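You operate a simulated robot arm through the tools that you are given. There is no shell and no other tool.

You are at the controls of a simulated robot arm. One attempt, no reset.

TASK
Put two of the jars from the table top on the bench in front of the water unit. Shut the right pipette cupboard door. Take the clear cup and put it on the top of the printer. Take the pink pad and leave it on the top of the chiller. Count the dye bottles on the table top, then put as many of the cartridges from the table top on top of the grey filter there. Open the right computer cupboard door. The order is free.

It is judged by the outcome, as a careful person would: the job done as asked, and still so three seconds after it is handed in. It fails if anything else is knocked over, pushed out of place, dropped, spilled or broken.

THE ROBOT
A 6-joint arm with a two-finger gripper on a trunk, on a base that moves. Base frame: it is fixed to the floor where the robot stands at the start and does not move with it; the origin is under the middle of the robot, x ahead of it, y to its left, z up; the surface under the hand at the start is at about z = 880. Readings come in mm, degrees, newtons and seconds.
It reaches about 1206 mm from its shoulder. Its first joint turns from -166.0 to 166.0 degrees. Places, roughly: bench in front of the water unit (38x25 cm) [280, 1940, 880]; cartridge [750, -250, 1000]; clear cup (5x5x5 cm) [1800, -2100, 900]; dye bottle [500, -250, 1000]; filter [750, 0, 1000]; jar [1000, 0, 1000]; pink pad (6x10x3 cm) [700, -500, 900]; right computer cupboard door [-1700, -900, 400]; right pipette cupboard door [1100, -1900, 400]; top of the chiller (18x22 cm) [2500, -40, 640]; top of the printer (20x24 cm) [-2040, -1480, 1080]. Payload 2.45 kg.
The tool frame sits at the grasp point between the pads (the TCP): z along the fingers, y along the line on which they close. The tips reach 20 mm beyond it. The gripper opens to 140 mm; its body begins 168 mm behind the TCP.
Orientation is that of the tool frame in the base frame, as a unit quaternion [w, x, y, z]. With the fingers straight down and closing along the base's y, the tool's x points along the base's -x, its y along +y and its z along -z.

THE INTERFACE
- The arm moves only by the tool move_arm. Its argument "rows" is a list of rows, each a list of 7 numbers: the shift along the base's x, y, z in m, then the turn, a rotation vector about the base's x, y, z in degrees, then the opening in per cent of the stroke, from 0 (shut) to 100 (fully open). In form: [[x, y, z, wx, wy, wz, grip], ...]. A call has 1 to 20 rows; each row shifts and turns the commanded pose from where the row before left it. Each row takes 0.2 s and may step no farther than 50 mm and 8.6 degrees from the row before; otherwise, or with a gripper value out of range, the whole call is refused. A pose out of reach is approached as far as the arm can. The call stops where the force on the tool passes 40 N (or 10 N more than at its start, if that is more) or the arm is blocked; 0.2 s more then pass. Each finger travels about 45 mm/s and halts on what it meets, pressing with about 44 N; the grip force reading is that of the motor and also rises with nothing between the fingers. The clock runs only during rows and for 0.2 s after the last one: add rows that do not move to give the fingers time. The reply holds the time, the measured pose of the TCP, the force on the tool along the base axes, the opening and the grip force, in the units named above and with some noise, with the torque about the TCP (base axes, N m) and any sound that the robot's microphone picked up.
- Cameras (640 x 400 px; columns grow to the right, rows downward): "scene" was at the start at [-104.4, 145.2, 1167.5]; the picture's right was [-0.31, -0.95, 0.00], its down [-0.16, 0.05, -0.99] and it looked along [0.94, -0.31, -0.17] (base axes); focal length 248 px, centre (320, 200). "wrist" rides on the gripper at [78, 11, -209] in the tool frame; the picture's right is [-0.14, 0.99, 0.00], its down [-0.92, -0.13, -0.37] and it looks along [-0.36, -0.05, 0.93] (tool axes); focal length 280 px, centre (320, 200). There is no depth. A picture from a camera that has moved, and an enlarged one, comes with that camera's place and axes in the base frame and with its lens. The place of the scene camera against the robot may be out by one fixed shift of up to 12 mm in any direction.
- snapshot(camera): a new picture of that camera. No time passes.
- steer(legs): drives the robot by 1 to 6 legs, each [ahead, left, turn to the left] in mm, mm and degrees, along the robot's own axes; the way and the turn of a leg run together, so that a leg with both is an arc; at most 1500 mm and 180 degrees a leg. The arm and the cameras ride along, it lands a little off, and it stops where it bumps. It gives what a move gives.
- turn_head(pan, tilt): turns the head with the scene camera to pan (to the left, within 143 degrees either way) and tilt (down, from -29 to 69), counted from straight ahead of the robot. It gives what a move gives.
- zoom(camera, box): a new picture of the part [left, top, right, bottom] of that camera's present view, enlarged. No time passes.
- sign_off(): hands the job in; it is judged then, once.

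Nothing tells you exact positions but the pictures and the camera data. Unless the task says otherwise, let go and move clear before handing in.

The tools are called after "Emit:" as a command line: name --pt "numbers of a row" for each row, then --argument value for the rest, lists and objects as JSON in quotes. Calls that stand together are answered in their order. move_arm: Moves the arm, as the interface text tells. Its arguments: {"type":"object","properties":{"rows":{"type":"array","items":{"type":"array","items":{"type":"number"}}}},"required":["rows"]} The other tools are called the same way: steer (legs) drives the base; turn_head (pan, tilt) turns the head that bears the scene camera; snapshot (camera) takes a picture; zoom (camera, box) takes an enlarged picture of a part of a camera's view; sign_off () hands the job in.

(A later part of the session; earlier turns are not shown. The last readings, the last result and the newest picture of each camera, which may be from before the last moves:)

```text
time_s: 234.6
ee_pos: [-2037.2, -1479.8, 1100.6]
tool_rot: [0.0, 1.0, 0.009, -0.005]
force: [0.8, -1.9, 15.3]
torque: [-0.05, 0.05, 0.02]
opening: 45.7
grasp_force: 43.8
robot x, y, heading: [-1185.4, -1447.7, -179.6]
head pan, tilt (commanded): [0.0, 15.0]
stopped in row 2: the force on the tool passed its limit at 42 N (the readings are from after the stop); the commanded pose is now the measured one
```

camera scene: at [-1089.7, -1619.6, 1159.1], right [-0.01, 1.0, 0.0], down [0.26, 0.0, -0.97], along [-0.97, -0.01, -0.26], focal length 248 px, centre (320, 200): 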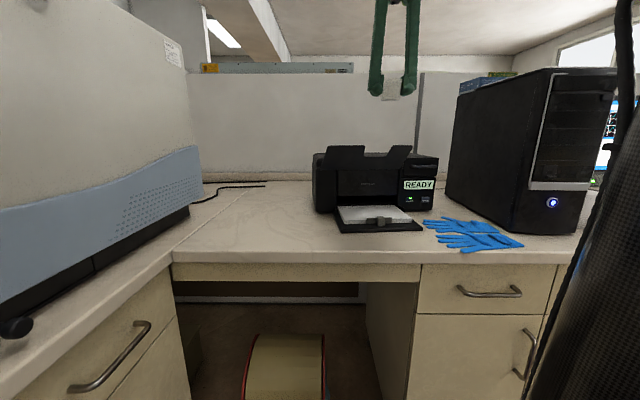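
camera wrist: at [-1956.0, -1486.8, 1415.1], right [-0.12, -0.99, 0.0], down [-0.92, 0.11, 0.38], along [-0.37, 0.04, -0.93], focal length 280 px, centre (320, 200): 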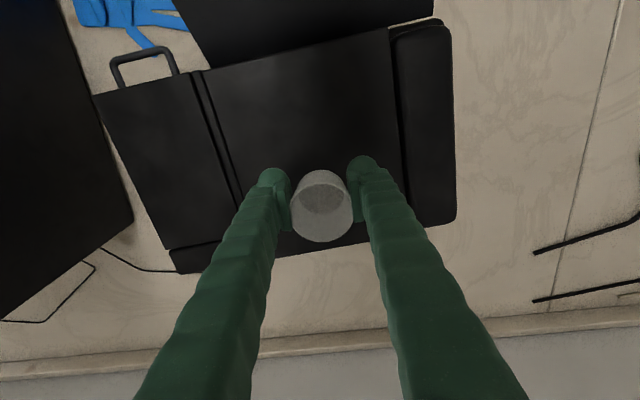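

Contact reached at the printer top. Releasing slowly and lifting straight up.

Emit:
move_arm --pt "0 0 0 0 0 0 34" --pt "0 0 0 0 0 0 40" --pt "0 0 0 0 0 0 50" --pt "0 0 0 0 0 0 60" --pt "0 0 0 0 0 0 60"

Emit:
snapshot --camera "wrist"

```text
time_s: 235.8
ee_pos: [-2037.3, -1479.4, 1099.0]
tool_rot: [0.0, 1.0, 0.008, -0.005]
force: [-0.2, 0.0, -0.1]
torque: [0.0, -0.02, -0.01]
opening: 84.0
grasp_force: 0.0
robot x, y, heading: [-1182.6, -1445.9, -179.3]
head pan, tilt (commanded): [0.0, 15.0]
```

```text
taken
camera wrist: at [-1956.5, -1488.3, 1306.3], right [-0.12, -0.99, 0.0], down [-0.92, 0.11, 0.38], along [-0.37, 0.04, -0.93], focal length 280 px, centre (320, 200)
```

wrist: 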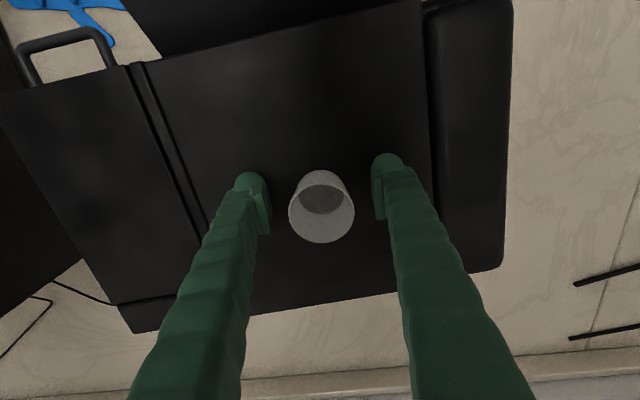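

The cup stands upright on the printer. Lifting and retracting over the flap.

Emit:
move_arm --pt "0 0 0.02 0 0 0 60" --pt "0 0 0.04 0 0 0 60" --pt "0 0 0.045 0 0 0 60" --pt "0 0 0.045 0 0 0 60" --pt "0.02 0 0.04 0 0 0 60" --pt "0.045 0.003 0 0 0 0 60" --pt "0.045 0.003 0 0 0 0 60" --pt "0.045 0.003 0 0 0 0 60" --pt "0.045 0.003 0 0 0 0 60" --pt "0.045 0.003 0 0 0 0 60" --pt "0.045 0.003 0 0 0 0 60" --pt "0.03 0.003 0 0 0 0 60"

Emit:
snapshot --camera "wrist"

Emit:
snapshot --camera "scene"

```text
time_s: 237.1
ee_pos: [-1988.3, -1473.6, 1269.1]
tool_rot: [0.0, 1.0, 0.007, -0.009]
force: [-46.6, -12.5, -32.4]
torque: [2.72, -6.95, -1.37]
opening: 84.0
grasp_force: 0.1
out of reach, approached as far as the arm can: row 4, 5, 6
robot x, y, heading: [-1185.4, -1444.0, -179.7]
head pan, tilt (commanded): [0.0, 15.0]
stopped in row 6: the force on the tool passed its limit at 287 N (the readings are from after the stop); the commanded pose is now the measured one
```

```text
taken
camera wrist: at [-1906.3, -1482.5, 1476.0], right [-0.12, -0.99, 0.0], down [-0.92, 0.11, 0.39], along [-0.38, 0.04, -0.92], focal length 280 px, centre (320, 200)
```

wrist: 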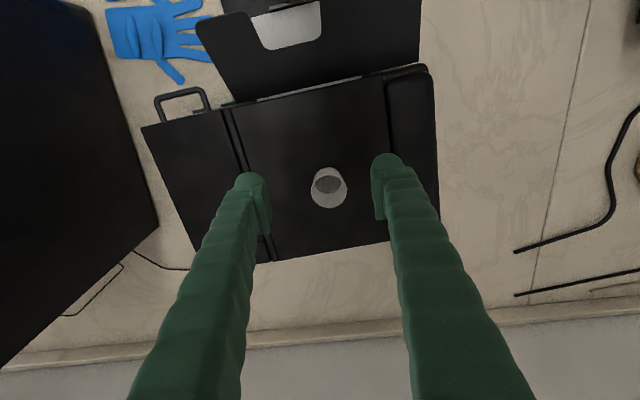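

```text
taken
camera scene: at [-1089.9, -1619.6, 1159.2], right [-0.01, 1.0, 0.0], down [0.26, 0.0, -0.97], along [-0.97, -0.01, -0.26], focal length 248 px, centre (320, 200)
```

scene: 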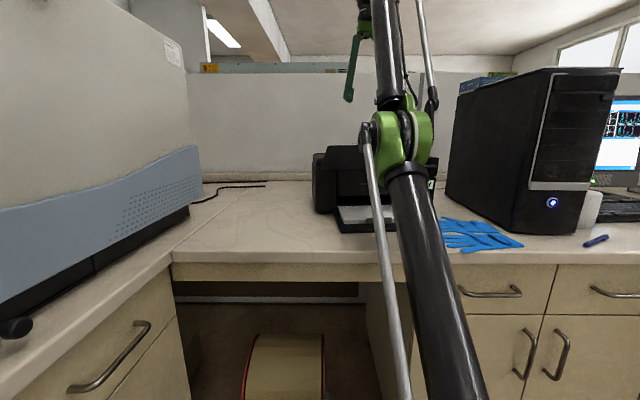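

The arm reached nearly full stretch while lifting, so it stopped; the cup still stands. I'll hold still a moment and read the forces before retracting.

Emit:
move_arm --pt "0 0 0 0 0 0 60"

Emit:
zoom --camera "scene" --box '[280, 60, 500, 260]'

Emit:
zoom --camera "wrist" --box '[120, 0, 480, 260]'

```text
time_s: 237.6
ee_pos: [-1989.6, -1474.1, 1269.2]
tool_rot: [0.0, 1.0, 0.007, -0.011]
force: [-31.9, -7.4, -19.5]
torque: [1.77, -5.13, -0.9]
opening: 84.1
grasp_force: 0.1
robot x, y, heading: [-1184.2, -1443.2, -179.6]
head pan, tilt (commanded): [0.0, 15.0]
stopped in row 1: the force on the tool passed its limit at 70 N (the readings are from after the stop); the commanded pose is now the measured one
```

```text
2.00 times, centred on (390, 160) of scene
camera zoom: at [-1089.8, -1619.6, 1159.1], right [-0.01, 1.0, 0.0], down [0.26, 0.0, -0.97], along [-0.97, -0.01, -0.26], focal length 495 px, centre (180, 280)
```

zoom: 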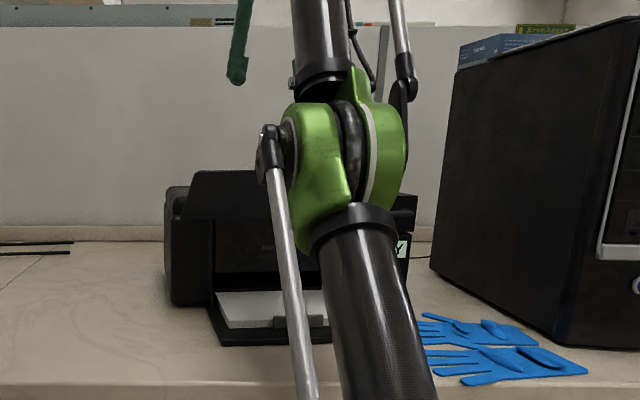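

```text
1.54 times, centred on (300, 130) of wrist
camera zoom: at [-1906.5, -1482.4, 1475.8], right [-0.12, -0.99, 0.0], down [-0.91, 0.11, 0.39], along [-0.38, 0.05, -0.92], focal length 431 px, centre (351, 308)
```

zoom: 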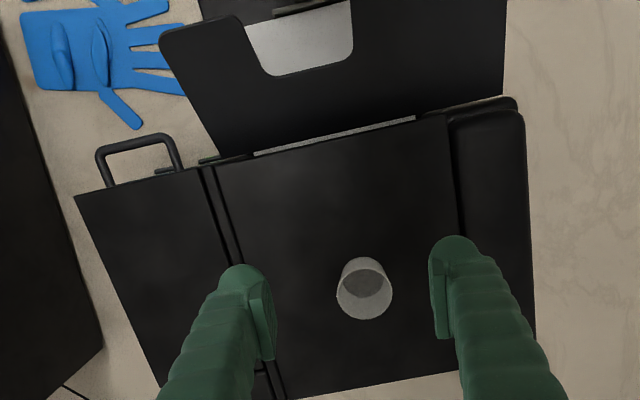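

The force pushes the tool forward and down, suggesting the wrist folded against the forearm at full stretch. I'll ease down a little to relieve it.

Emit:
move_arm --pt "-0.001 0 -0.01 0 0 0 60" --pt "-0.001 0 -0.012 0 0 0 60"

```text
time_s: 237.8
ee_pos: [-1990.9, -1472.6, 1267.7]
tool_rot: [0.0, 1.0, 0.006, -0.01]
force: [-28.7, -7.0, -18.8]
torque: [1.7, -4.5, -0.84]
opening: 84.3
grasp_force: 0.0
robot x, y, heading: [-1182.8, -1447.0, -179.5]
head pan, tilt (commanded): [0.0, 15.0]
stopped in row 1: the force on the tool passed its limit at 83 N (the readings are from after the stop); the commanded pose is now the measured one
```

The torque places the contact at the wrist camera, against the folded forearm. I'll relieve it by tilting the fingers slightly outward, which unfolds the wrist.

Emit:
move_arm --pt "0 0 0 0 2 0 60"

```text
time_s: 238.2
ee_pos: [-1992.8, -1473.9, 1271.1]
tool_rot: [0.0, 1.0, 0.008, -0.026]
force: [-0.5, 0.3, -0.3]
torque: [0.02, 0.02, 0.0]
opening: 84.0
grasp_force: 0.0
out of reach, approached as far as the arm can: row 1
robot x, y, heading: [-1185.5, -1445.1, -179.3]
head pan, tilt (commanded): [0.0, 15.0]
```

Force is gone. Now easing down and in with a small outward tilt.

Emit:
move_arm --pt "0.002 0 -0.008 0 2 0 60" --pt "0.002 0 -0.008 0 2 0 60" --pt "0.002 0 -0.01 0 2 0 60"

Emit:
snapshot --camera "scene"

```text
time_s: 239.0
ee_pos: [-2021.5, -1475.6, 1279.3]
tool_rot: [0.0, 0.997, 0.007, -0.079]
force: [0.9, -0.6, -0.6]
torque: [0.0, 0.01, -0.03]
opening: 84.0
grasp_force: 0.1
out of reach, approached as far as the arm can: row 1, 2, 3
robot x, y, heading: [-1183.3, -1442.7, -179.7]
head pan, tilt (commanded): [0.0, 15.0]
```

```text
taken
camera scene: at [-1089.8, -1619.6, 1159.1], right [-0.01, 1.0, 0.0], down [0.26, 0.0, -0.97], along [-0.97, -0.01, -0.26], focal length 248 px, centre (320, 200)
```

scene: 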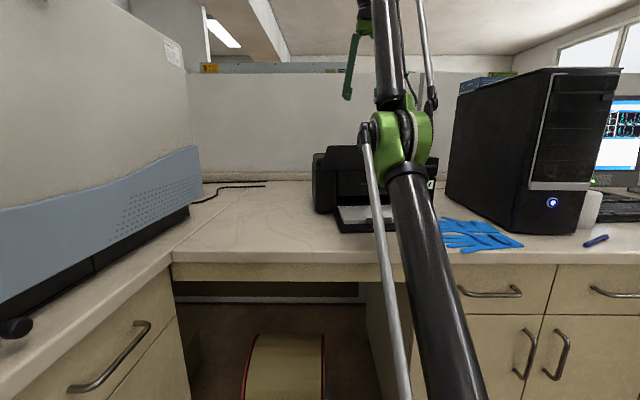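

The arm is at its stretch limit and didn't follow. I'll command it inward (toward the robot) in single steps and watch the response.

Emit:
move_arm --pt "0.03 0 -0.005 0 0 0 60"

```text
time_s: 239.4
ee_pos: [-2010.1, -1477.6, 1291.4]
tool_rot: [-0.001, 0.997, 0.008, -0.079]
force: [0.0, -0.7, 0.9]
torque: [0.07, -0.01, 0.0]
opening: 84.0
grasp_force: 0.1
out of reach, approached as far as the arm can: row 1
robot x, y, heading: [-1183.6, -1446.0, -179.6]
head pan, tilt (commanded): [0.0, 15.0]
```

It only slides along its reach boundary. A downward command should make the elbow bend the right way; space below is clear (cup top ≈1130, tips ≈1270).

Emit:
move_arm --pt "-0.01 0 -0.03 0 0 0 60"

```text
time_s: 239.8
ee_pos: [-2027.6, -1475.0, 1272.8]
tool_rot: [-0.001, 0.997, 0.008, -0.077]
force: [0.3, -0.6, -0.2]
torque: [0.01, 0.08, 0.01]
opening: 84.0
grasp_force: 0.2
out of reach, approached as far as the arm can: row 1
robot x, y, heading: [-1184.9, -1445.3, -179.5]
head pan, tilt (commanded): [0.0, 15.0]
```

The arm may have slipped into an awkward elbow posture. Nothing is touching now, so I'll back the robot straight away from the desk (fingers stay well above the flap) and sort out the arm in open space.

Emit:
steer --legs '[[-550, 0, 0]]'

Emit:
snapshot --camera "scene"

Emit:
snapshot --camera "wrist"

```text
time_s: 243.0
ee_pos: [-1469.9, -1471.6, 1271.4]
tool_rot: [0.0, 0.997, 0.009, -0.077]
force: [0.5, -0.3, 0.9]
torque: [0.0, 0.01, -0.01]
opening: 83.8
grasp_force: 0.0
robot x, y, heading: [-624.5, -1442.1, -179.2]
head pan, tilt (commanded): [0.0, 15.0]
```

```text
taken
camera scene: at [-531.7, -1613.3, 1159.1], right [-0.01, 1.0, 0.0], down [0.26, 0.0, -0.97], along [-0.97, -0.01, -0.26], focal length 248 px, centre (320, 200)
```

scene: 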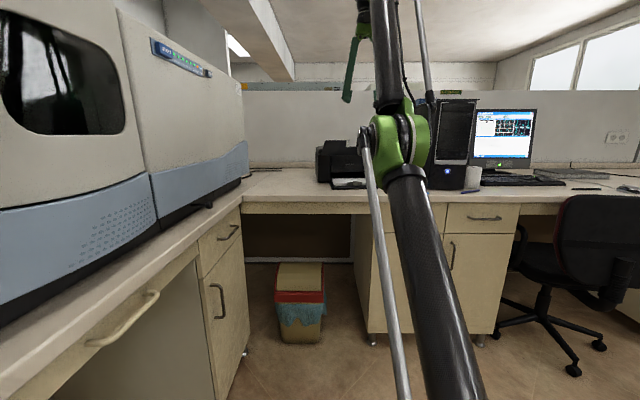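

```text
taken
camera wrist: at [-1360.6, -1481.5, 1465.2], right [-0.12, -0.99, 0.02], down [-0.85, 0.11, 0.51], along [-0.51, 0.04, -0.86], focal length 280 px, centre (320, 200)
```

wrist: 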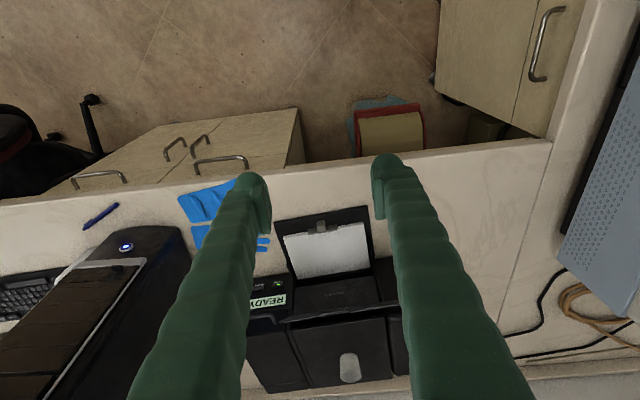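

Now clear of the desk with the cup still standing on the printer. I'll try moving the arm inward and down in open space.

Emit:
move_arm --pt "0.03 0 -0.03 0 -2 0 60" --pt "0.03 0 -0.03 0 -2 0 60"

Emit:
turn_head --pan -5 --tilt -15

Emit:
snapshot --camera "scene"

```text
time_s: 243.6
ee_pos: [-1459.6, -1478.1, 1255.8]
tool_rot: [-0.001, 0.999, 0.01, -0.041]
force: [-0.1, -0.1, 0.1]
torque: [0.01, 0.05, 0.01]
opening: 83.5
grasp_force: 0.0
out of reach, approached as far as the arm can: row 1, 2
robot x, y, heading: [-622.7, -1437.1, -179.4]
head pan, tilt (commanded): [0.0, 15.0]
```

```text
time_s: 244.6
ee_pos: [-1460.6, -1476.8, 1256.5]
tool_rot: [-0.001, 0.999, 0.009, -0.041]
force: [0.4, 0.2, 0.5]
torque: [-0.03, 0.0, 0.0]
opening: 83.8
grasp_force: 0.1
robot x, y, heading: [-626.3, -1436.6, -179.0]
head pan, tilt (commanded): [-5.0, -15.0]
```

```text
taken
camera scene: at [-518.6, -1606.1, 1205.7], right [0.07, 1.0, 0.0], down [-0.26, 0.02, -0.97], along [-0.96, 0.07, 0.26], focal length 248 px, centre (320, 200)
```

scene: 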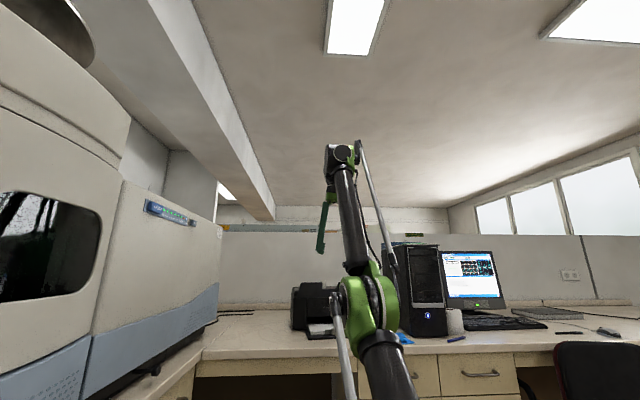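

I can see the elbow has bent downward instead of upward, which folds the wrist. I'll move to a more open floor spot, then stretch the arm out and bring it down so the elbow flips back.

Emit:
steer --legs '[[-250, -420, 0]]'

Emit:
snapshot --camera "scene"

```text
time_s: 247.4
ee_pos: [-1217.0, -1069.2, 1257.3]
tool_rot: [0.0, 0.999, 0.014, -0.041]
force: [-0.8, -0.7, 0.2]
torque: [-0.04, 0.0, 0.0]
opening: 83.9
grasp_force: 0.1
robot x, y, heading: [-384.7, -1021.8, -178.8]
head pan, tilt (commanded): [-5.0, -15.0]
```

```text
taken
camera scene: at [-274.6, -1189.2, 1205.7], right [0.07, 1.0, 0.0], down [-0.26, 0.02, -0.97], along [-0.96, 0.06, 0.26], focal length 248 px, centre (320, 200)
```

scene: 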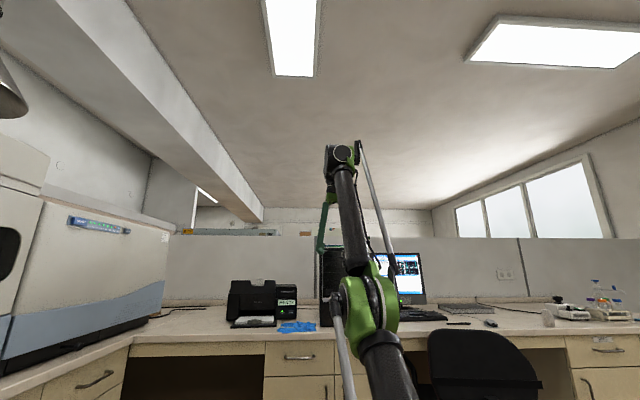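

Emit:
move_arm --pt "-0.04 0 0.0 0 0 0 60" --pt "-0.04 0 0.0 0 0 0 60" --pt "-0.04 0 0.0 0 0 0 60"

Emit:
snapshot --camera "scene"

```text
time_s: 248.2
ee_pos: [-1276.4, -1068.4, 1224.0]
tool_rot: [0.0, 0.999, 0.014, -0.04]
force: [0.4, 0.1, 0.5]
torque: [-0.03, -0.06, 0.02]
opening: 83.9
grasp_force: 0.1
out of reach, approached as far as the arm can: row 1, 2, 3
robot x, y, heading: [-383.9, -1023.9, -178.3]
head pan, tilt (commanded): [-5.0, -15.0]
```

```text
taken
camera scene: at [-274.5, -1189.2, 1205.8], right [0.07, 1.0, 0.0], down [-0.26, 0.02, -0.97], along [-0.96, 0.06, 0.26], focal length 248 px, centre (320, 200)
```

scene: 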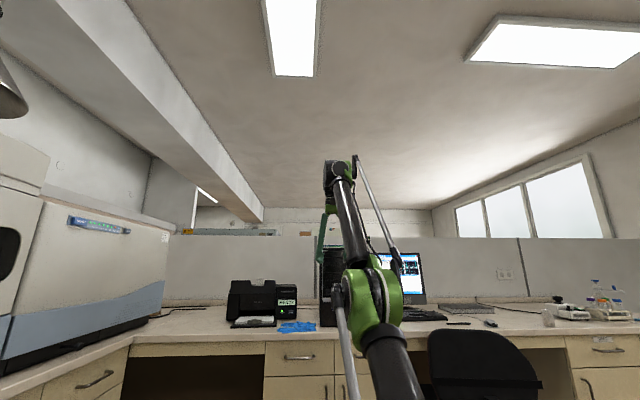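

Emit:
steer --legs '[[-250, -30, 0]]'

Emit:
move_arm --pt "-0.02 0 -0.045 0 2 0 60" --pt "-0.02 0 -0.045 0 2 0 60" --pt "-0.02 0 -0.045 0 2 0 60" --pt "-0.02 0 -0.045 0 2 0 60" --pt "-0.01 0 -0.045 0 2 0 60"

Emit:
snapshot --camera "scene"

```text
time_s: 250.1
ee_pos: [-1019.4, -1033.4, 1224.3]
tool_rot: [0.0, 0.999, 0.015, -0.042]
force: [0.0, 0.0, -0.4]
torque: [0.0, -0.04, -0.01]
opening: 84.0
grasp_force: 0.0
robot x, y, heading: [-127.5, -985.4, -178.8]
head pan, tilt (commanded): [-5.0, -15.0]
```

```text
time_s: 251.3
ee_pos: [-1146.9, -1036.8, 1010.2]
tool_rot: [-0.002, 0.992, 0.015, -0.126]
force: [0.4, 0.6, 0.4]
torque: [0.05, 0.03, 0.04]
opening: 84.1
grasp_force: 0.0
out of reach, approached as far as the arm can: row 2, 3, 4, 5
robot x, y, heading: [-129.0, -989.1, -178.6]
head pan, tilt (commanded): [-5.0, -15.0]
```

```text
taken
camera scene: at [-17.7, -1152.8, 1205.7], right [0.06, 1.0, 0.0], down [-0.26, 0.02, -0.97], along [-0.96, 0.06, 0.26], focal length 248 px, centre (320, 200)
```

scene: 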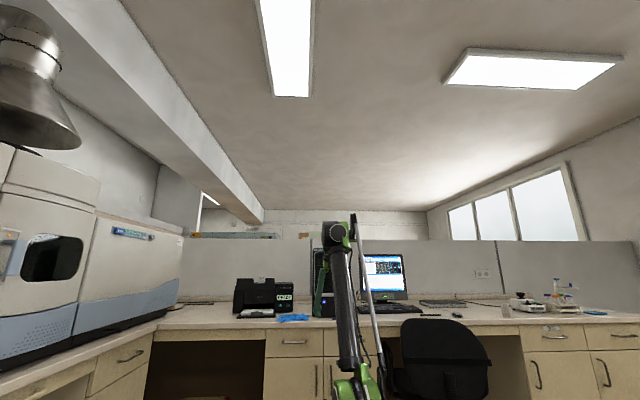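

The elbow is still bent downward. I'll back up a bit more for room, then point the tool forward, stretch, and fold back with a downward pitch so the elbow goes up.

Emit:
steer --legs '[[-240, 0, 0]]'

Emit:
move_arm --pt "-0.02 0 0.02 0 8 0 60" --pt "-0.02 0 0.02 0 8 0 60" --pt "-0.03 0 0.02 0 8 0 60" --pt "-0.03 0 0.02 0 8 0 60" --pt "-0.03 0 0.02 0 8 0 60" --pt "-0.03 0 0.02 0 8 0 60"

Emit:
snapshot --camera "scene"

```text
time_s: 253.1
ee_pos: [-901.3, -1034.1, 1010.8]
tool_rot: [-0.001, 0.992, 0.017, -0.126]
force: [0.1, -0.2, 0.0]
torque: [0.0, 0.0, 0.03]
opening: 84.1
grasp_force: 0.0
robot x, y, heading: [119.2, -980.6, -178.4]
head pan, tilt (commanded): [-5.0, -15.0]
```

```text
time_s: 254.5
ee_pos: [-1106.4, -1032.0, 1143.3]
tool_rot: [-0.008, 0.854, 0.014, -0.519]
force: [-1.1, 0.5, 0.3]
torque: [0.0, -0.06, 0.02]
opening: 83.7
grasp_force: 0.1
out of reach, approached as far as the arm can: row 1, 2, 3, 4
robot x, y, heading: [121.4, -977.2, -178.4]
head pan, tilt (commanded): [-5.0, -15.0]
```

```text
taken
camera scene: at [228.4, -1146.2, 1205.7], right [0.06, 1.0, 0.0], down [-0.26, 0.02, -0.97], along [-0.96, 0.06, 0.26], focal length 248 px, centre (320, 200)
```

scene: 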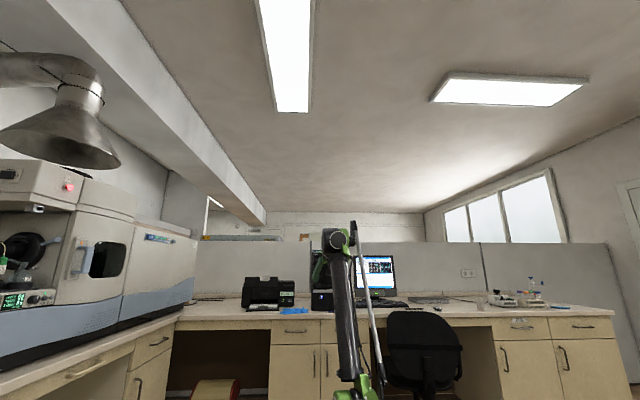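

The tool now points forward with free wrist motion. Stretching to the boundary, then folding in while pitching down.

Emit:
move_arm --pt "-0.04 0 0.022 0 0 0 60" --pt "-0.008 0 0.005 0 0 0 60" --pt "0 0 0 0 0 0 60"

Emit:
snapshot --camera "scene"

```text
time_s: 255.3
ee_pos: [-1157.0, -1033.8, 1171.4]
tool_rot: [-0.008, 0.855, 0.014, -0.518]
force: [-1.6, 0.8, -0.5]
torque: [-0.01, 0.02, 0.02]
opening: 84.1
grasp_force: 0.1
robot x, y, heading: [116.1, -981.6, -178.3]
head pan, tilt (commanded): [-5.0, -15.0]
```

```text
taken
camera scene: at [228.2, -1146.2, 1205.7], right [0.06, 1.0, 0.0], down [-0.26, 0.02, -0.97], along [-0.96, 0.06, 0.26], focal length 248 px, centre (320, 200)
```

scene: 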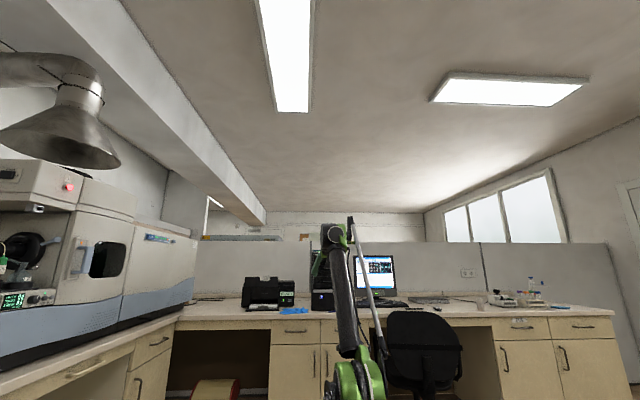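

Emit:
move_arm --pt "-0.013 0 0.008 0 0 0 60" --pt "-0.013 0 0.008 0 0 0 60" --pt "0 0 0 0 0 0 60"

Emit:
move_arm --pt "-0.013 0 0.008 0 0 0 60" --pt "-0.013 0 0.008 0 0 0 60" --pt "0 0 0 0 0 0 60"

```text
time_s: 256.1
ee_pos: [-1184.3, -1032.7, 1186.0]
tool_rot: [-0.008, 0.855, 0.015, -0.518]
force: [0.3, -0.9, -0.4]
torque: [-0.02, 0.0, 0.01]
opening: 83.8
grasp_force: 0.0
robot x, y, heading: [116.6, -981.2, -178.4]
head pan, tilt (commanded): [-5.0, -15.0]
```

```text
time_s: 256.9
ee_pos: [-1202.0, -1034.5, 1195.7]
tool_rot: [-0.008, 0.855, 0.014, -0.518]
force: [-0.2, -0.2, -0.3]
torque: [0.01, 0.03, -0.01]
opening: 83.9
grasp_force: 0.1
out of reach, approached as far as the arm can: row 2
robot x, y, heading: [118.8, -980.5, -178.1]
head pan, tilt (commanded): [-5.0, -15.0]
```

At full stretch now. Folding in with a downward pitch.

Emit:
move_arm --pt "0.033 0 -0.036 0 -6.5 0 60" --pt "0.032 0 -0.034 0 -7.5 0 60" --pt "0.035 0 -0.031 0 -7.5 0 60" --pt "0.038 0 -0.028 0 -7.5 0 60" --pt "0.041 0 -0.024 0 -7.5 0 60"

Emit:
snapshot --camera "scene"

```text
time_s: 258.1
ee_pos: [-1025.0, -1029.5, 1042.3]
tool_rot: [-0.003, 0.974, 0.017, -0.224]
force: [0.2, 0.0, 0.1]
torque: [-0.03, -0.03, -0.01]
opening: 83.7
grasp_force: 0.1
robot x, y, heading: [118.7, -981.0, -178.3]
head pan, tilt (commanded): [-5.0, -15.0]
```

```text
taken
camera scene: at [228.3, -1146.2, 1205.7], right [0.06, 1.0, 0.0], down [-0.26, 0.02, -0.97], along [-0.96, 0.06, 0.26], focal length 248 px, centre (320, 200)
```

scene: 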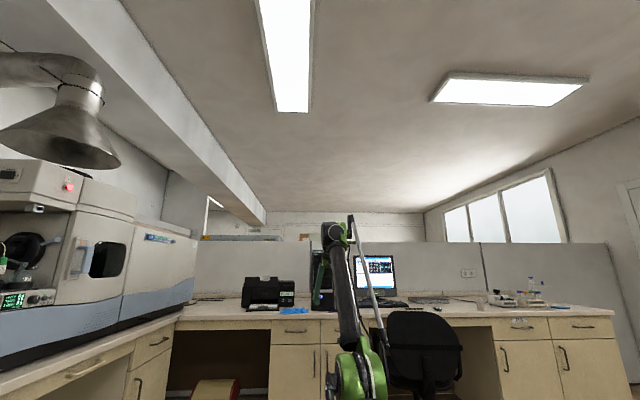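

Emit:
move_arm --pt "0.042 0 -0.018 0 -4.3 0 60" --pt "0.042 0 -0.018 0 -4.3 0 60" --pt "0.042 0 -0.018 0 -4.3 0 60" --pt "0.042 0 -0.018 0 -4.3 0 60" --pt "0.042 0 -0.018 0 -4.3 0 60" --pt "0.042 0 -0.018 0 -4.3 0 60"

Emit:
snapshot --camera "scene"

```text
time_s: 259.5
ee_pos: [-842.9, -1034.7, 952.3]
tool_rot: [0.0, 1.0, 0.016, -0.017]
force: [-38.4, -10.4, -23.1]
torque: [2.24, -5.96, -1.11]
opening: 84.1
grasp_force: 0.0
out of reach, approached as far as the arm can: row 4, 5, 6
robot x, y, heading: [115.9, -980.4, -178.3]
head pan, tilt (commanded): [-5.0, -15.0]
stopped in row 6: the force on the tool passed its limit at 192 N (the readings are from after the stop); the commanded pose is now the measured one
```

```text
taken
camera scene: at [228.2, -1146.2, 1205.8], right [0.06, 1.0, 0.0], down [-0.26, 0.02, -0.97], along [-0.96, 0.06, 0.26], focal length 248 px, centre (320, 200)
```

scene: 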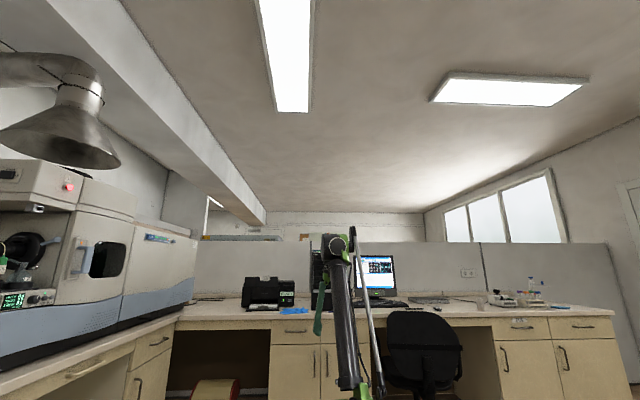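

The elbow still folds the wrong way. I'll relieve the wrist contact first, then try a firmer stretch followed by a longer pitch-down sweep.

Emit:
move_arm --pt "0 0 0 0 2 0 60"

Emit:
move_arm --pt "-0.03 0 0.015 0 8 0 60" --pt "-0.03 0 0.015 0 8 0 60" --pt "-0.03 0 0.02 0 8 0 60" --pt "-0.03 0 0.025 0 8 0 60" --pt "-0.03 0 0.03 0 8 0 60" --pt "-0.03 0 0.03 0 8 0 60" --pt "-0.03 0 0.035 0 8 0 60" --pt "-0.03 0 0.035 0 8 0 60" --pt "-0.03 0 0.035 0 8 0 60" --pt "-0.03 0 0.035 0 8 0 60" --pt "-0.03 0 0.035 0 8 0 60" --pt "-0.045 0 0.02 0 0 0 60"

```text
time_s: 259.9
ee_pos: [-850.3, -1035.7, 953.9]
tool_rot: [0.0, 0.999, 0.016, -0.031]
force: [-0.2, 0.2, -0.4]
torque: [-0.01, 0.01, 0.01]
opening: 83.7
grasp_force: 0.1
out of reach, approached as far as the arm can: row 1
robot x, y, heading: [119.3, -976.4, -178.4]
head pan, tilt (commanded): [-5.0, -15.0]
```

```text
time_s: 262.5
ee_pos: [-1258.5, -1035.4, 1274.9]
tool_rot: [-0.048, -0.704, 0.053, 0.707]
force: [-1.0, 0.4, -0.4]
torque: [0.0, -0.02, -0.02]
opening: 83.8
grasp_force: 0.1
out of reach, approached as far as the arm can: row 1, 2, 3, 4, 11
robot x, y, heading: [116.7, -979.7, -178.3]
head pan, tilt (commanded): [-5.0, -15.0]
```

Emit:
move_arm --pt "-0.02 0 0.011 0 0 0 60" --pt "-0.02 0 0.011 0 0 0 60" --pt "0 0 0 0 0 0 60" --pt "0 0 0 0 0 0 60" --pt "0 0 0 0 0 0 60"

Emit:
snapshot --camera "scene"

```text
time_s: 263.7
ee_pos: [-1273.2, -1034.4, 1292.0]
tool_rot: [0.012, -0.696, -0.013, 0.718]
force: [-0.5, -0.2, -0.7]
torque: [-0.04, -0.02, -0.02]
opening: 84.0
grasp_force: 0.0
out of reach, approached as far as the arm can: row 1, 2
robot x, y, heading: [117.2, -978.8, -178.3]
head pan, tilt (commanded): [-5.0, -15.0]
```

```text
taken
camera scene: at [228.2, -1146.2, 1205.8], right [0.06, 1.0, 0.0], down [-0.26, 0.02, -0.97], along [-0.96, 0.06, 0.26], focal length 248 px, centre (320, 200)
```

scene: 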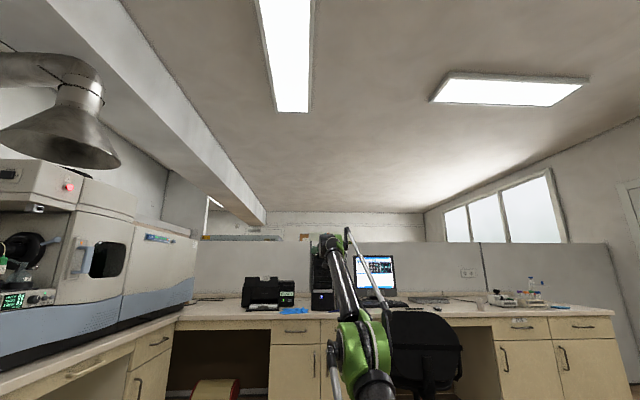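

Now sweeping the pitch down from full stretch, then folding in.

Emit:
move_arm --pt "0.0015 0 -0.0399 0 -8.4 0 60" --pt "0.0074 0 -0.0393 0 -8.4 0 60" --pt "0.013 0 -0.0378 0 -8.4 0 60" --pt "0.0263 0 -0.0399 0 -8.4 0 60" --pt "0.0313 0 -0.0369 0 -8.4 0 60" --pt "0.0357 0 -0.0331 0 -8.4 0 60" --pt "0.0397 0 -0.0286 0 -8.4 0 60" --pt "0.0429 0 -0.0238 0 -8.4 0 60"

Emit:
snapshot --camera "scene"

```text
time_s: 265.5
ee_pos: [-1075.0, -1032.1, 1032.5]
tool_rot: [-0.015, 0.968, 0.013, -0.25]
force: [1.1, -0.6, 0.5]
torque: [0.03, 0.01, 0.01]
opening: 83.9
grasp_force: 0.0
out of reach, approached as far as the arm can: row 1, 3
robot x, y, heading: [117.1, -978.4, -178.2]
head pan, tilt (commanded): [-5.0, -15.0]
```

```text
taken
camera scene: at [228.2, -1146.2, 1205.7], right [0.06, 1.0, 0.0], down [-0.26, 0.02, -0.97], along [-0.96, 0.06, 0.26], focal length 248 px, centre (320, 200)
```

scene: 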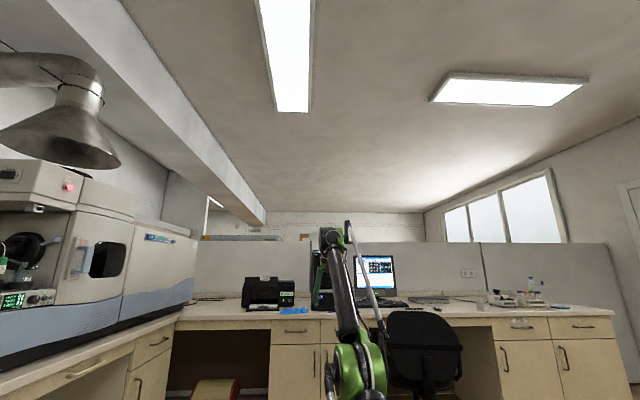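

Still the same posture. I'll try another way: stretch fully, then move down-forward along the arc and fold in while moving down, with the tool pitch fixed.

Emit:
move_arm --pt "-0.02 0 0.041 0 6.4 0 60" --pt "-0.02 0 0.041 0 6.4 0 60" --pt "-0.02 0 0.041 0 6.4 0 60" --pt "-0.02 0 0.041 0 6.4 0 60" --pt "-0.02 0 0.041 0 6.4 0 60" --pt "-0.012 0 0.009 0 0 0 60" --pt "-0.012 0 0.009 0 0 0 60" --pt "-0.012 0 0.009 0 0 0 60"

Emit:
move_arm --pt "-0.0247 0 -0.0289 0 0 0 60" --pt "-0.0247 0 -0.0289 0 0 0 60" --pt "0.005 0 -0.044 0 0 0 60" --pt "0.005 0 -0.044 0 0 0 60" --pt "0.005 0 -0.044 0 0 0 60"

Emit:
snapshot --camera "scene"

```text
time_s: 267.3
ee_pos: [-1168.2, -1028.2, 1230.6]
tool_rot: [-0.018, 0.86, 0.009, -0.509]
force: [0.3, -1.1, 0.1]
torque: [-0.03, 0.01, -0.05]
opening: 83.7
grasp_force: 0.0
out of reach, approached as far as the arm can: row 5, 6, 7, 8
robot x, y, heading: [116.6, -981.5, -178.6]
head pan, tilt (commanded): [-5.0, -15.0]
```

```text
time_s: 268.5
ee_pos: [-1194.2, -1028.6, 1041.9]
tool_rot: [-0.017, 0.861, 0.009, -0.509]
force: [0.8, -0.4, 1.3]
torque: [-0.02, -0.01, 0.04]
opening: 83.9
grasp_force: 0.2
out of reach, approached as far as the arm can: row 1, 2
robot x, y, heading: [115.0, -980.1, -178.2]
head pan, tilt (commanded): [-5.0, -15.0]
```

```text
taken
camera scene: at [228.7, -1146.2, 1205.7], right [0.06, 1.0, 0.0], down [-0.26, 0.02, -0.97], along [-0.96, 0.06, 0.26], focal length 248 px, centre (320, 200)
```

scene: 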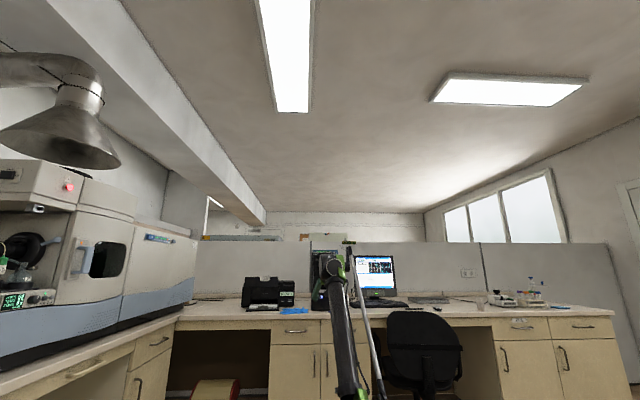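

Emit:
move_arm --pt "-0.035 0 0.018 0 0 0 60" --pt "-0.035 0 0.018 0 0 0 60" --pt "-0.03 0 0.016 0 0 0 60" --pt "-0.02 0 0.01 0 0 0 60" --pt "0.018 0 0.0358 0 0 0 60" --pt "0.018 0 0.0358 0 0 0 60" --pt "0.0427 0 0.0128 0 0 0 60" --pt "0.0427 0 0.0128 0 0 0 60" --pt "0.0427 0 0.0128 0 0 0 60"

Emit:
snapshot --camera "scene"

```text
time_s: 270.5
ee_pos: [-1093.9, -1027.7, 1192.5]
tool_rot: [-0.018, 0.861, 0.009, -0.508]
force: [-0.5, -0.3, -0.9]
torque: [0.02, 0.04, 0.02]
opening: 84.1
grasp_force: 0.1
out of reach, approached as far as the arm can: row 3, 4
robot x, y, heading: [118.7, -979.8, -178.6]
head pan, tilt (commanded): [-5.0, -15.0]
```

```text
taken
camera scene: at [228.1, -1146.2, 1205.8], right [0.06, 1.0, 0.0], down [-0.26, 0.02, -0.97], along [-0.96, 0.06, 0.26], focal length 248 px, centre (320, 200)
```

scene: 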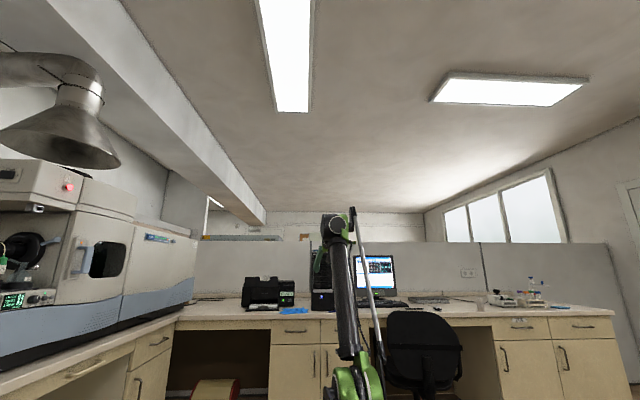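

The elbow-down posture is workable for the last job, the cupboard door, if the tool points forward at low height. I'll lower the outstretched arm gradually here in open floor space.

Emit:
move_arm --pt "-0.0241 0 -0.0282 0 1.45 0 60" --pt "-0.0241 0 -0.0282 0 1.45 0 60" --pt "-0.0241 0 -0.0282 0 1.45 0 60" --pt "-0.0241 0 -0.0282 0 1.45 0 60" --pt "-0.0241 0 -0.0282 0 1.45 0 60" --pt "-0.0166 0 -0.0308 0 1.45 0 60" --pt "-0.0166 0 -0.0308 0 1.45 0 60" --pt "-0.0166 0 -0.0308 0 1.45 0 60" --pt "-0.0166 0 -0.0308 0 1.45 0 60" --pt "-0.0166 0 -0.0308 0 1.45 0 60"

Emit:
turn_head --pan 0 --tilt 25

Emit:
snapshot --camera "scene"

```text
time_s: 272.7
ee_pos: [-1359.7, -1030.6, 939.9]
tool_rot: [-0.02, 0.79, 0.005, -0.613]
force: [-0.4, -0.2, 0.5]
torque: [0.01, -0.04, 0.02]
opening: 83.9
grasp_force: 0.1
out of reach, approached as far as the arm can: row 5, 6, 7, 8, 9, 10
robot x, y, heading: [118.5, -980.8, -178.4]
head pan, tilt (commanded): [-5.0, -15.0]
```

```text
time_s: 273.7
ee_pos: [-1359.0, -1030.3, 942.2]
tool_rot: [-0.019, 0.79, 0.005, -0.613]
force: [0.4, 0.2, 0.3]
torque: [0.0, 0.01, -0.02]
opening: 83.9
grasp_force: 0.0
robot x, y, heading: [116.8, -979.1, -178.3]
head pan, tilt (commanded): [0.0, 25.0]
```

```text
taken
camera scene: at [216.4, -1153.5, 1143.0], right [-0.03, 1.0, 0.0], down [0.42, 0.01, -0.91], along [-0.91, -0.02, -0.42], focal length 248 px, centre (320, 200)
```

scene: 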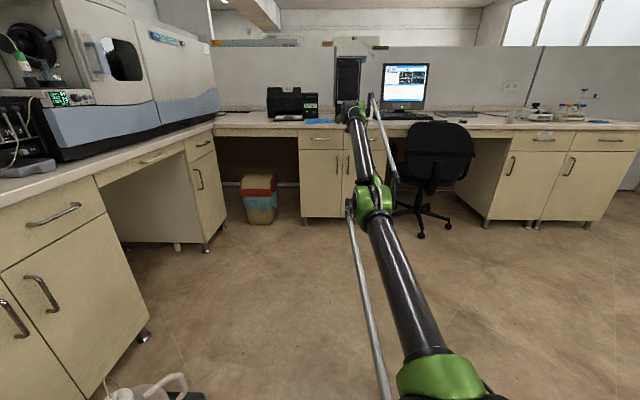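

The shoulder now sits at its lower limit. Lowering further should force the elbow through straight and into the upward posture, so I'll continue straight down in open space.

Emit:
move_arm --pt "-0.02 0 -0.04 0 0 0 60" --pt "-0.02 0 -0.04 0 0 0 60" --pt "-0.015 0 -0.04 0 0 0 60"

Emit:
snapshot --camera "scene"

```text
time_s: 274.5
ee_pos: [-1401.3, -1028.2, 819.0]
tool_rot: [-0.019, 0.789, 0.005, -0.614]
force: [-0.6, 0.2, 0.6]
torque: [0.0, -0.03, 0.01]
opening: 83.9
grasp_force: 0.1
out of reach, approached as far as the arm can: row 3
robot x, y, heading: [117.7, -982.2, -178.5]
head pan, tilt (commanded): [0.0, 25.0]
```

```text
taken
camera scene: at [216.5, -1153.5, 1142.9], right [-0.03, 1.0, 0.0], down [0.42, 0.01, -0.91], along [-0.91, -0.02, -0.42], focal length 248 px, centre (320, 200)
```

scene: 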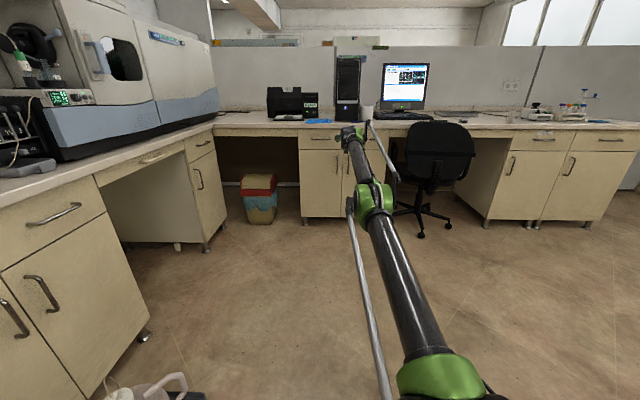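

Emit:
move_arm --pt "-0.012 0 -0.046 0 0 0 60" --pt "-0.01 0 -0.046 0 0 0 60" --pt "-0.002 0 -0.048 0 0 0 60" --pt "0 0 -0.048 0 0 0 60" --pt "0.008 0 -0.046 0 0 0 60" --pt "0.01 0 -0.044 0 0 0 60"

Emit:
snapshot --camera "scene"

```text
time_s: 275.9
ee_pos: [-1386.1, -1032.7, 542.7]
tool_rot: [-0.02, 0.789, 0.005, -0.613]
force: [-0.3, -0.2, -0.2]
torque: [-0.01, -0.04, -0.01]
opening: 84.0
grasp_force: 0.1
out of reach, approached as far as the arm can: row 1, 2, 4
robot x, y, heading: [114.6, -981.2, -178.6]
head pan, tilt (commanded): [0.0, 25.0]
```

```text
taken
camera scene: at [216.4, -1153.5, 1142.9], right [-0.03, 1.0, 0.0], down [0.42, 0.01, -0.91], along [-0.91, -0.02, -0.42], focal length 248 px, centre (320, 200)
```

scene: 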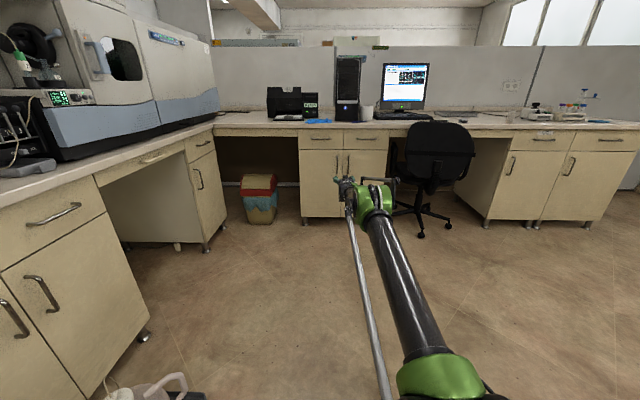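

The forearm now drops below the upper arm — the elbow has flipped. Pulling in to confirm the elbow rises.

Emit:
move_arm --pt "0.04 0 0.01 0 0 0 60" --pt "0.045 0 0.01 0 0 0 60" --pt "0.045 0 0.01 0 0 0 60" --pt "0.045 0 0.01 0 0 0 60" --pt "0.045 0 0.01 0 0 0 60" --pt "0.045 0 0.01 0 0 0 60"

Emit:
snapshot --camera "scene"

```text
time_s: 277.3
ee_pos: [-1123.4, -1028.1, 603.5]
tool_rot: [-0.019, 0.79, 0.006, -0.613]
force: [-0.9, 0.1, 0.4]
torque: [-0.02, 0.01, 0.03]
opening: 83.9
grasp_force: 0.0
robot x, y, heading: [112.2, -979.7, -178.4]
head pan, tilt (commanded): [0.0, 25.0]
```

```text
taken
camera scene: at [216.4, -1153.5, 1142.9], right [-0.03, 1.0, 0.0], down [0.42, 0.01, -0.91], along [-0.91, -0.02, -0.42], focal length 248 px, centre (320, 200)
```

scene: 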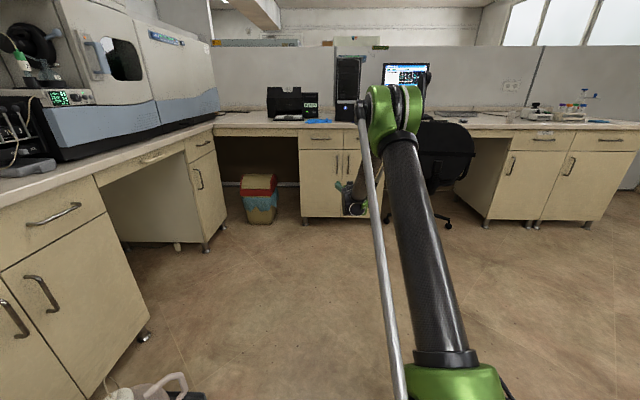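

The elbow is up again. I'll retract a bit, then drive toward the computer cupboard and look at the right door's handle.

Emit:
move_arm --pt "0.042 0 0 0 0 0 40" --pt "0.042 0 0 0 0 0 40" --pt "0.042 0 0 0 0 0 40" --pt "0.042 0 0 0 0 0 40" --pt "0.042 0 0 0 0 0 40" --pt "0.042 0 0 0 0 0 40" --pt "0.042 0 0 0 0 0 40" --pt "0.042 0 0 0 0 0 40"

Emit:
steer --legs '[[600, 0, -1.5]]'

Emit:
snapshot --camera "wrist"

Emit:
snapshot --camera "scene"

```text
time_s: 279.1
ee_pos: [-787.4, -1030.4, 604.7]
tool_rot: [-0.019, 0.791, 0.006, -0.612]
force: [0.5, 0.6, -0.5]
torque: [0.01, 0.01, 0.02]
opening: 55.9
grasp_force: 0.3
robot x, y, heading: [112.4, -983.1, -178.4]
head pan, tilt (commanded): [0.0, 25.0]
```

```text
time_s: 282.6
ee_pos: [-1397.3, -1003.4, 604.0]
tool_rot: [-0.03, 0.791, -0.008, -0.611]
force: [1.3, 0.4, 0.4]
torque: [0.0, -0.03, 0.0]
opening: 55.5
grasp_force: 0.0
robot x, y, heading: [-490.5, -981.2, 179.6]
head pan, tilt (commanded): [0.0, 25.0]
```

```text
taken
camera wrist: at [-1176.3, -1024.2, 579.8], right [-0.08, -0.99, 0.1], down [0.13, 0.08, 0.99], along [-0.99, 0.09, 0.12], focal length 280 px, centre (320, 200)
```

wrist: 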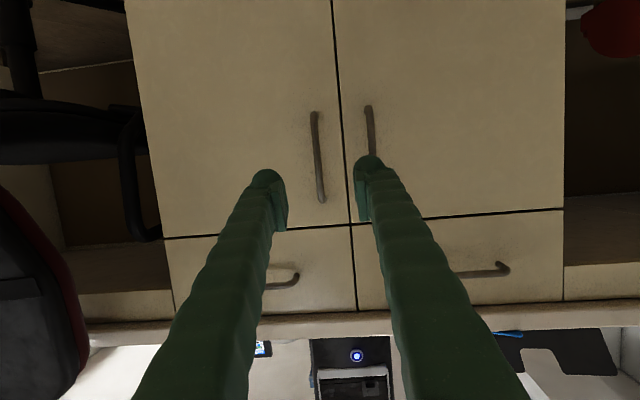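

```text
taken
camera scene: at [-397.1, -1162.9, 1142.9], right [0.01, 1.0, 0.0], down [0.42, 0.0, -0.91], along [-0.91, 0.01, -0.42], focal length 248 px, centre (320, 200)
```

scene: 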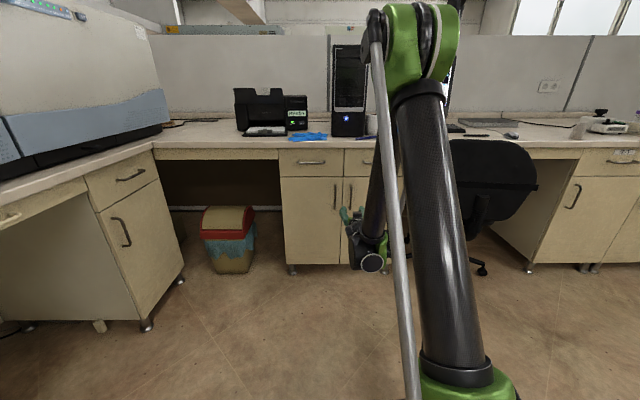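

Emit:
zoom --camera "scene" --box '[270, 130, 410, 280]'

Emit:
zoom --camera "wrist" --box '[240, 80, 440, 260]'

```text
2.67 times, centred on (340, 205) of scene
camera zoom: at [-397.1, -1162.9, 1142.9], right [0.01, 1.0, 0.0], down [0.42, 0.0, -0.91], along [-0.91, 0.01, -0.42], focal length 660 px, centre (267, 187)
```

zoom: 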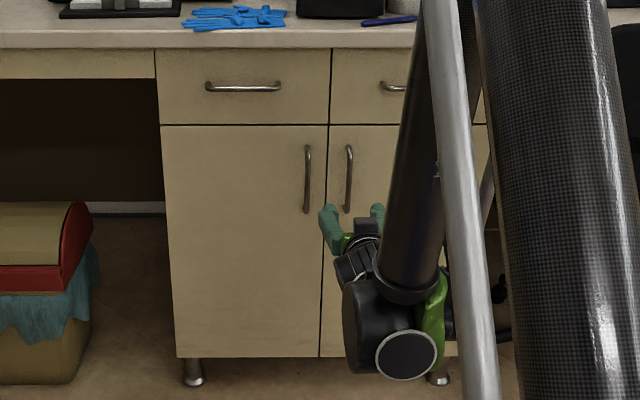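

```text
2.22 times, centred on (340, 170) of wrist
camera zoom: at [-1176.3, -1024.2, 579.8], right [-0.08, -0.99, 0.1], down [0.13, 0.08, 0.99], along [-0.99, 0.09, 0.12], focal length 623 px, centre (276, 267)
```

zoom: 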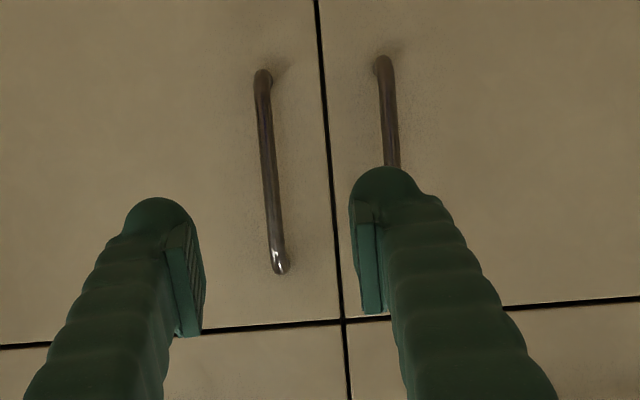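

The right door (left in the upside-down wrist image) has a vertical handle at y≈-984, z≈498–636. I'll level the gripper, align with that handle and close in.

Emit:
move_arm --pt "-0.02 0.01 -0.018 0 7.3 0 42" --pt "-0.02 0.009 -0.018 0 7.3 0 42" --pt "-0.04 0 0 0 0 0 42" --pt "-0.04 0 0 0 0 0 42" --pt "-0.03 0 0 0 0 0 42" --pt "0 0 0 0 0 0 42"

Emit:
snapshot --camera "wrist"

```text
time_s: 284.0
ee_pos: [-1585.0, -986.6, 617.9]
tool_rot: [0.029, -0.707, 0.011, 0.707]
force: [-0.1, 0.3, -0.1]
torque: [-0.02, 0.01, -0.02]
opening: 58.4
grasp_force: 0.1
out of reach, approached as far as the arm can: row 1, 2
robot x, y, heading: [-488.0, -987.5, 179.6]
head pan, tilt (commanded): [0.0, 25.0]
```

```text
taken
camera wrist: at [-1376.8, -1006.5, 537.0], right [-0.06, -0.99, 0.11], down [0.37, 0.08, 0.92], along [-0.93, 0.09, 0.37], focal length 280 px, centre (320, 200)
```

wrist: 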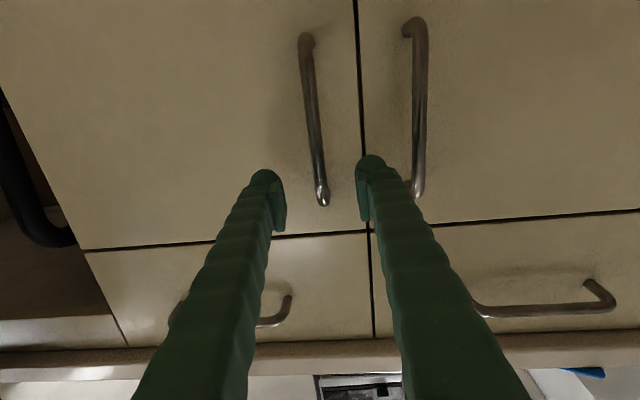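

The cabinet face works out nearer, x≈-1650, with the handle bar about x≈-1613. I'll lower to mid-handle and ease forward, watching for contact.

Emit:
move_arm --pt "0 0.001 -0.02 0 0 0 42" --pt "0 0 -0.02 0 0 0 42" --pt "0 0 0 0 0 0 42"

Emit:
snapshot --camera "wrist"

```text
time_s: 284.8
ee_pos: [-1586.7, -986.5, 575.0]
tool_rot: [0.029, -0.707, 0.011, 0.707]
force: [0.2, 0.2, 0.1]
torque: [0.01, -0.02, -0.01]
opening: 58.6
grasp_force: 0.0
robot x, y, heading: [-488.4, -985.8, 179.5]
head pan, tilt (commanded): [0.0, 25.0]
```

```text
taken
camera wrist: at [-1377.7, -1006.5, 495.7], right [-0.06, -0.99, 0.11], down [0.37, 0.08, 0.92], along [-0.93, 0.09, 0.37], focal length 280 px, centre (320, 200)
```

wrist: 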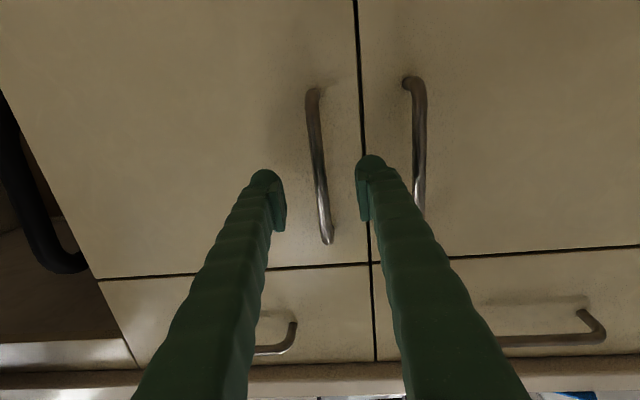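

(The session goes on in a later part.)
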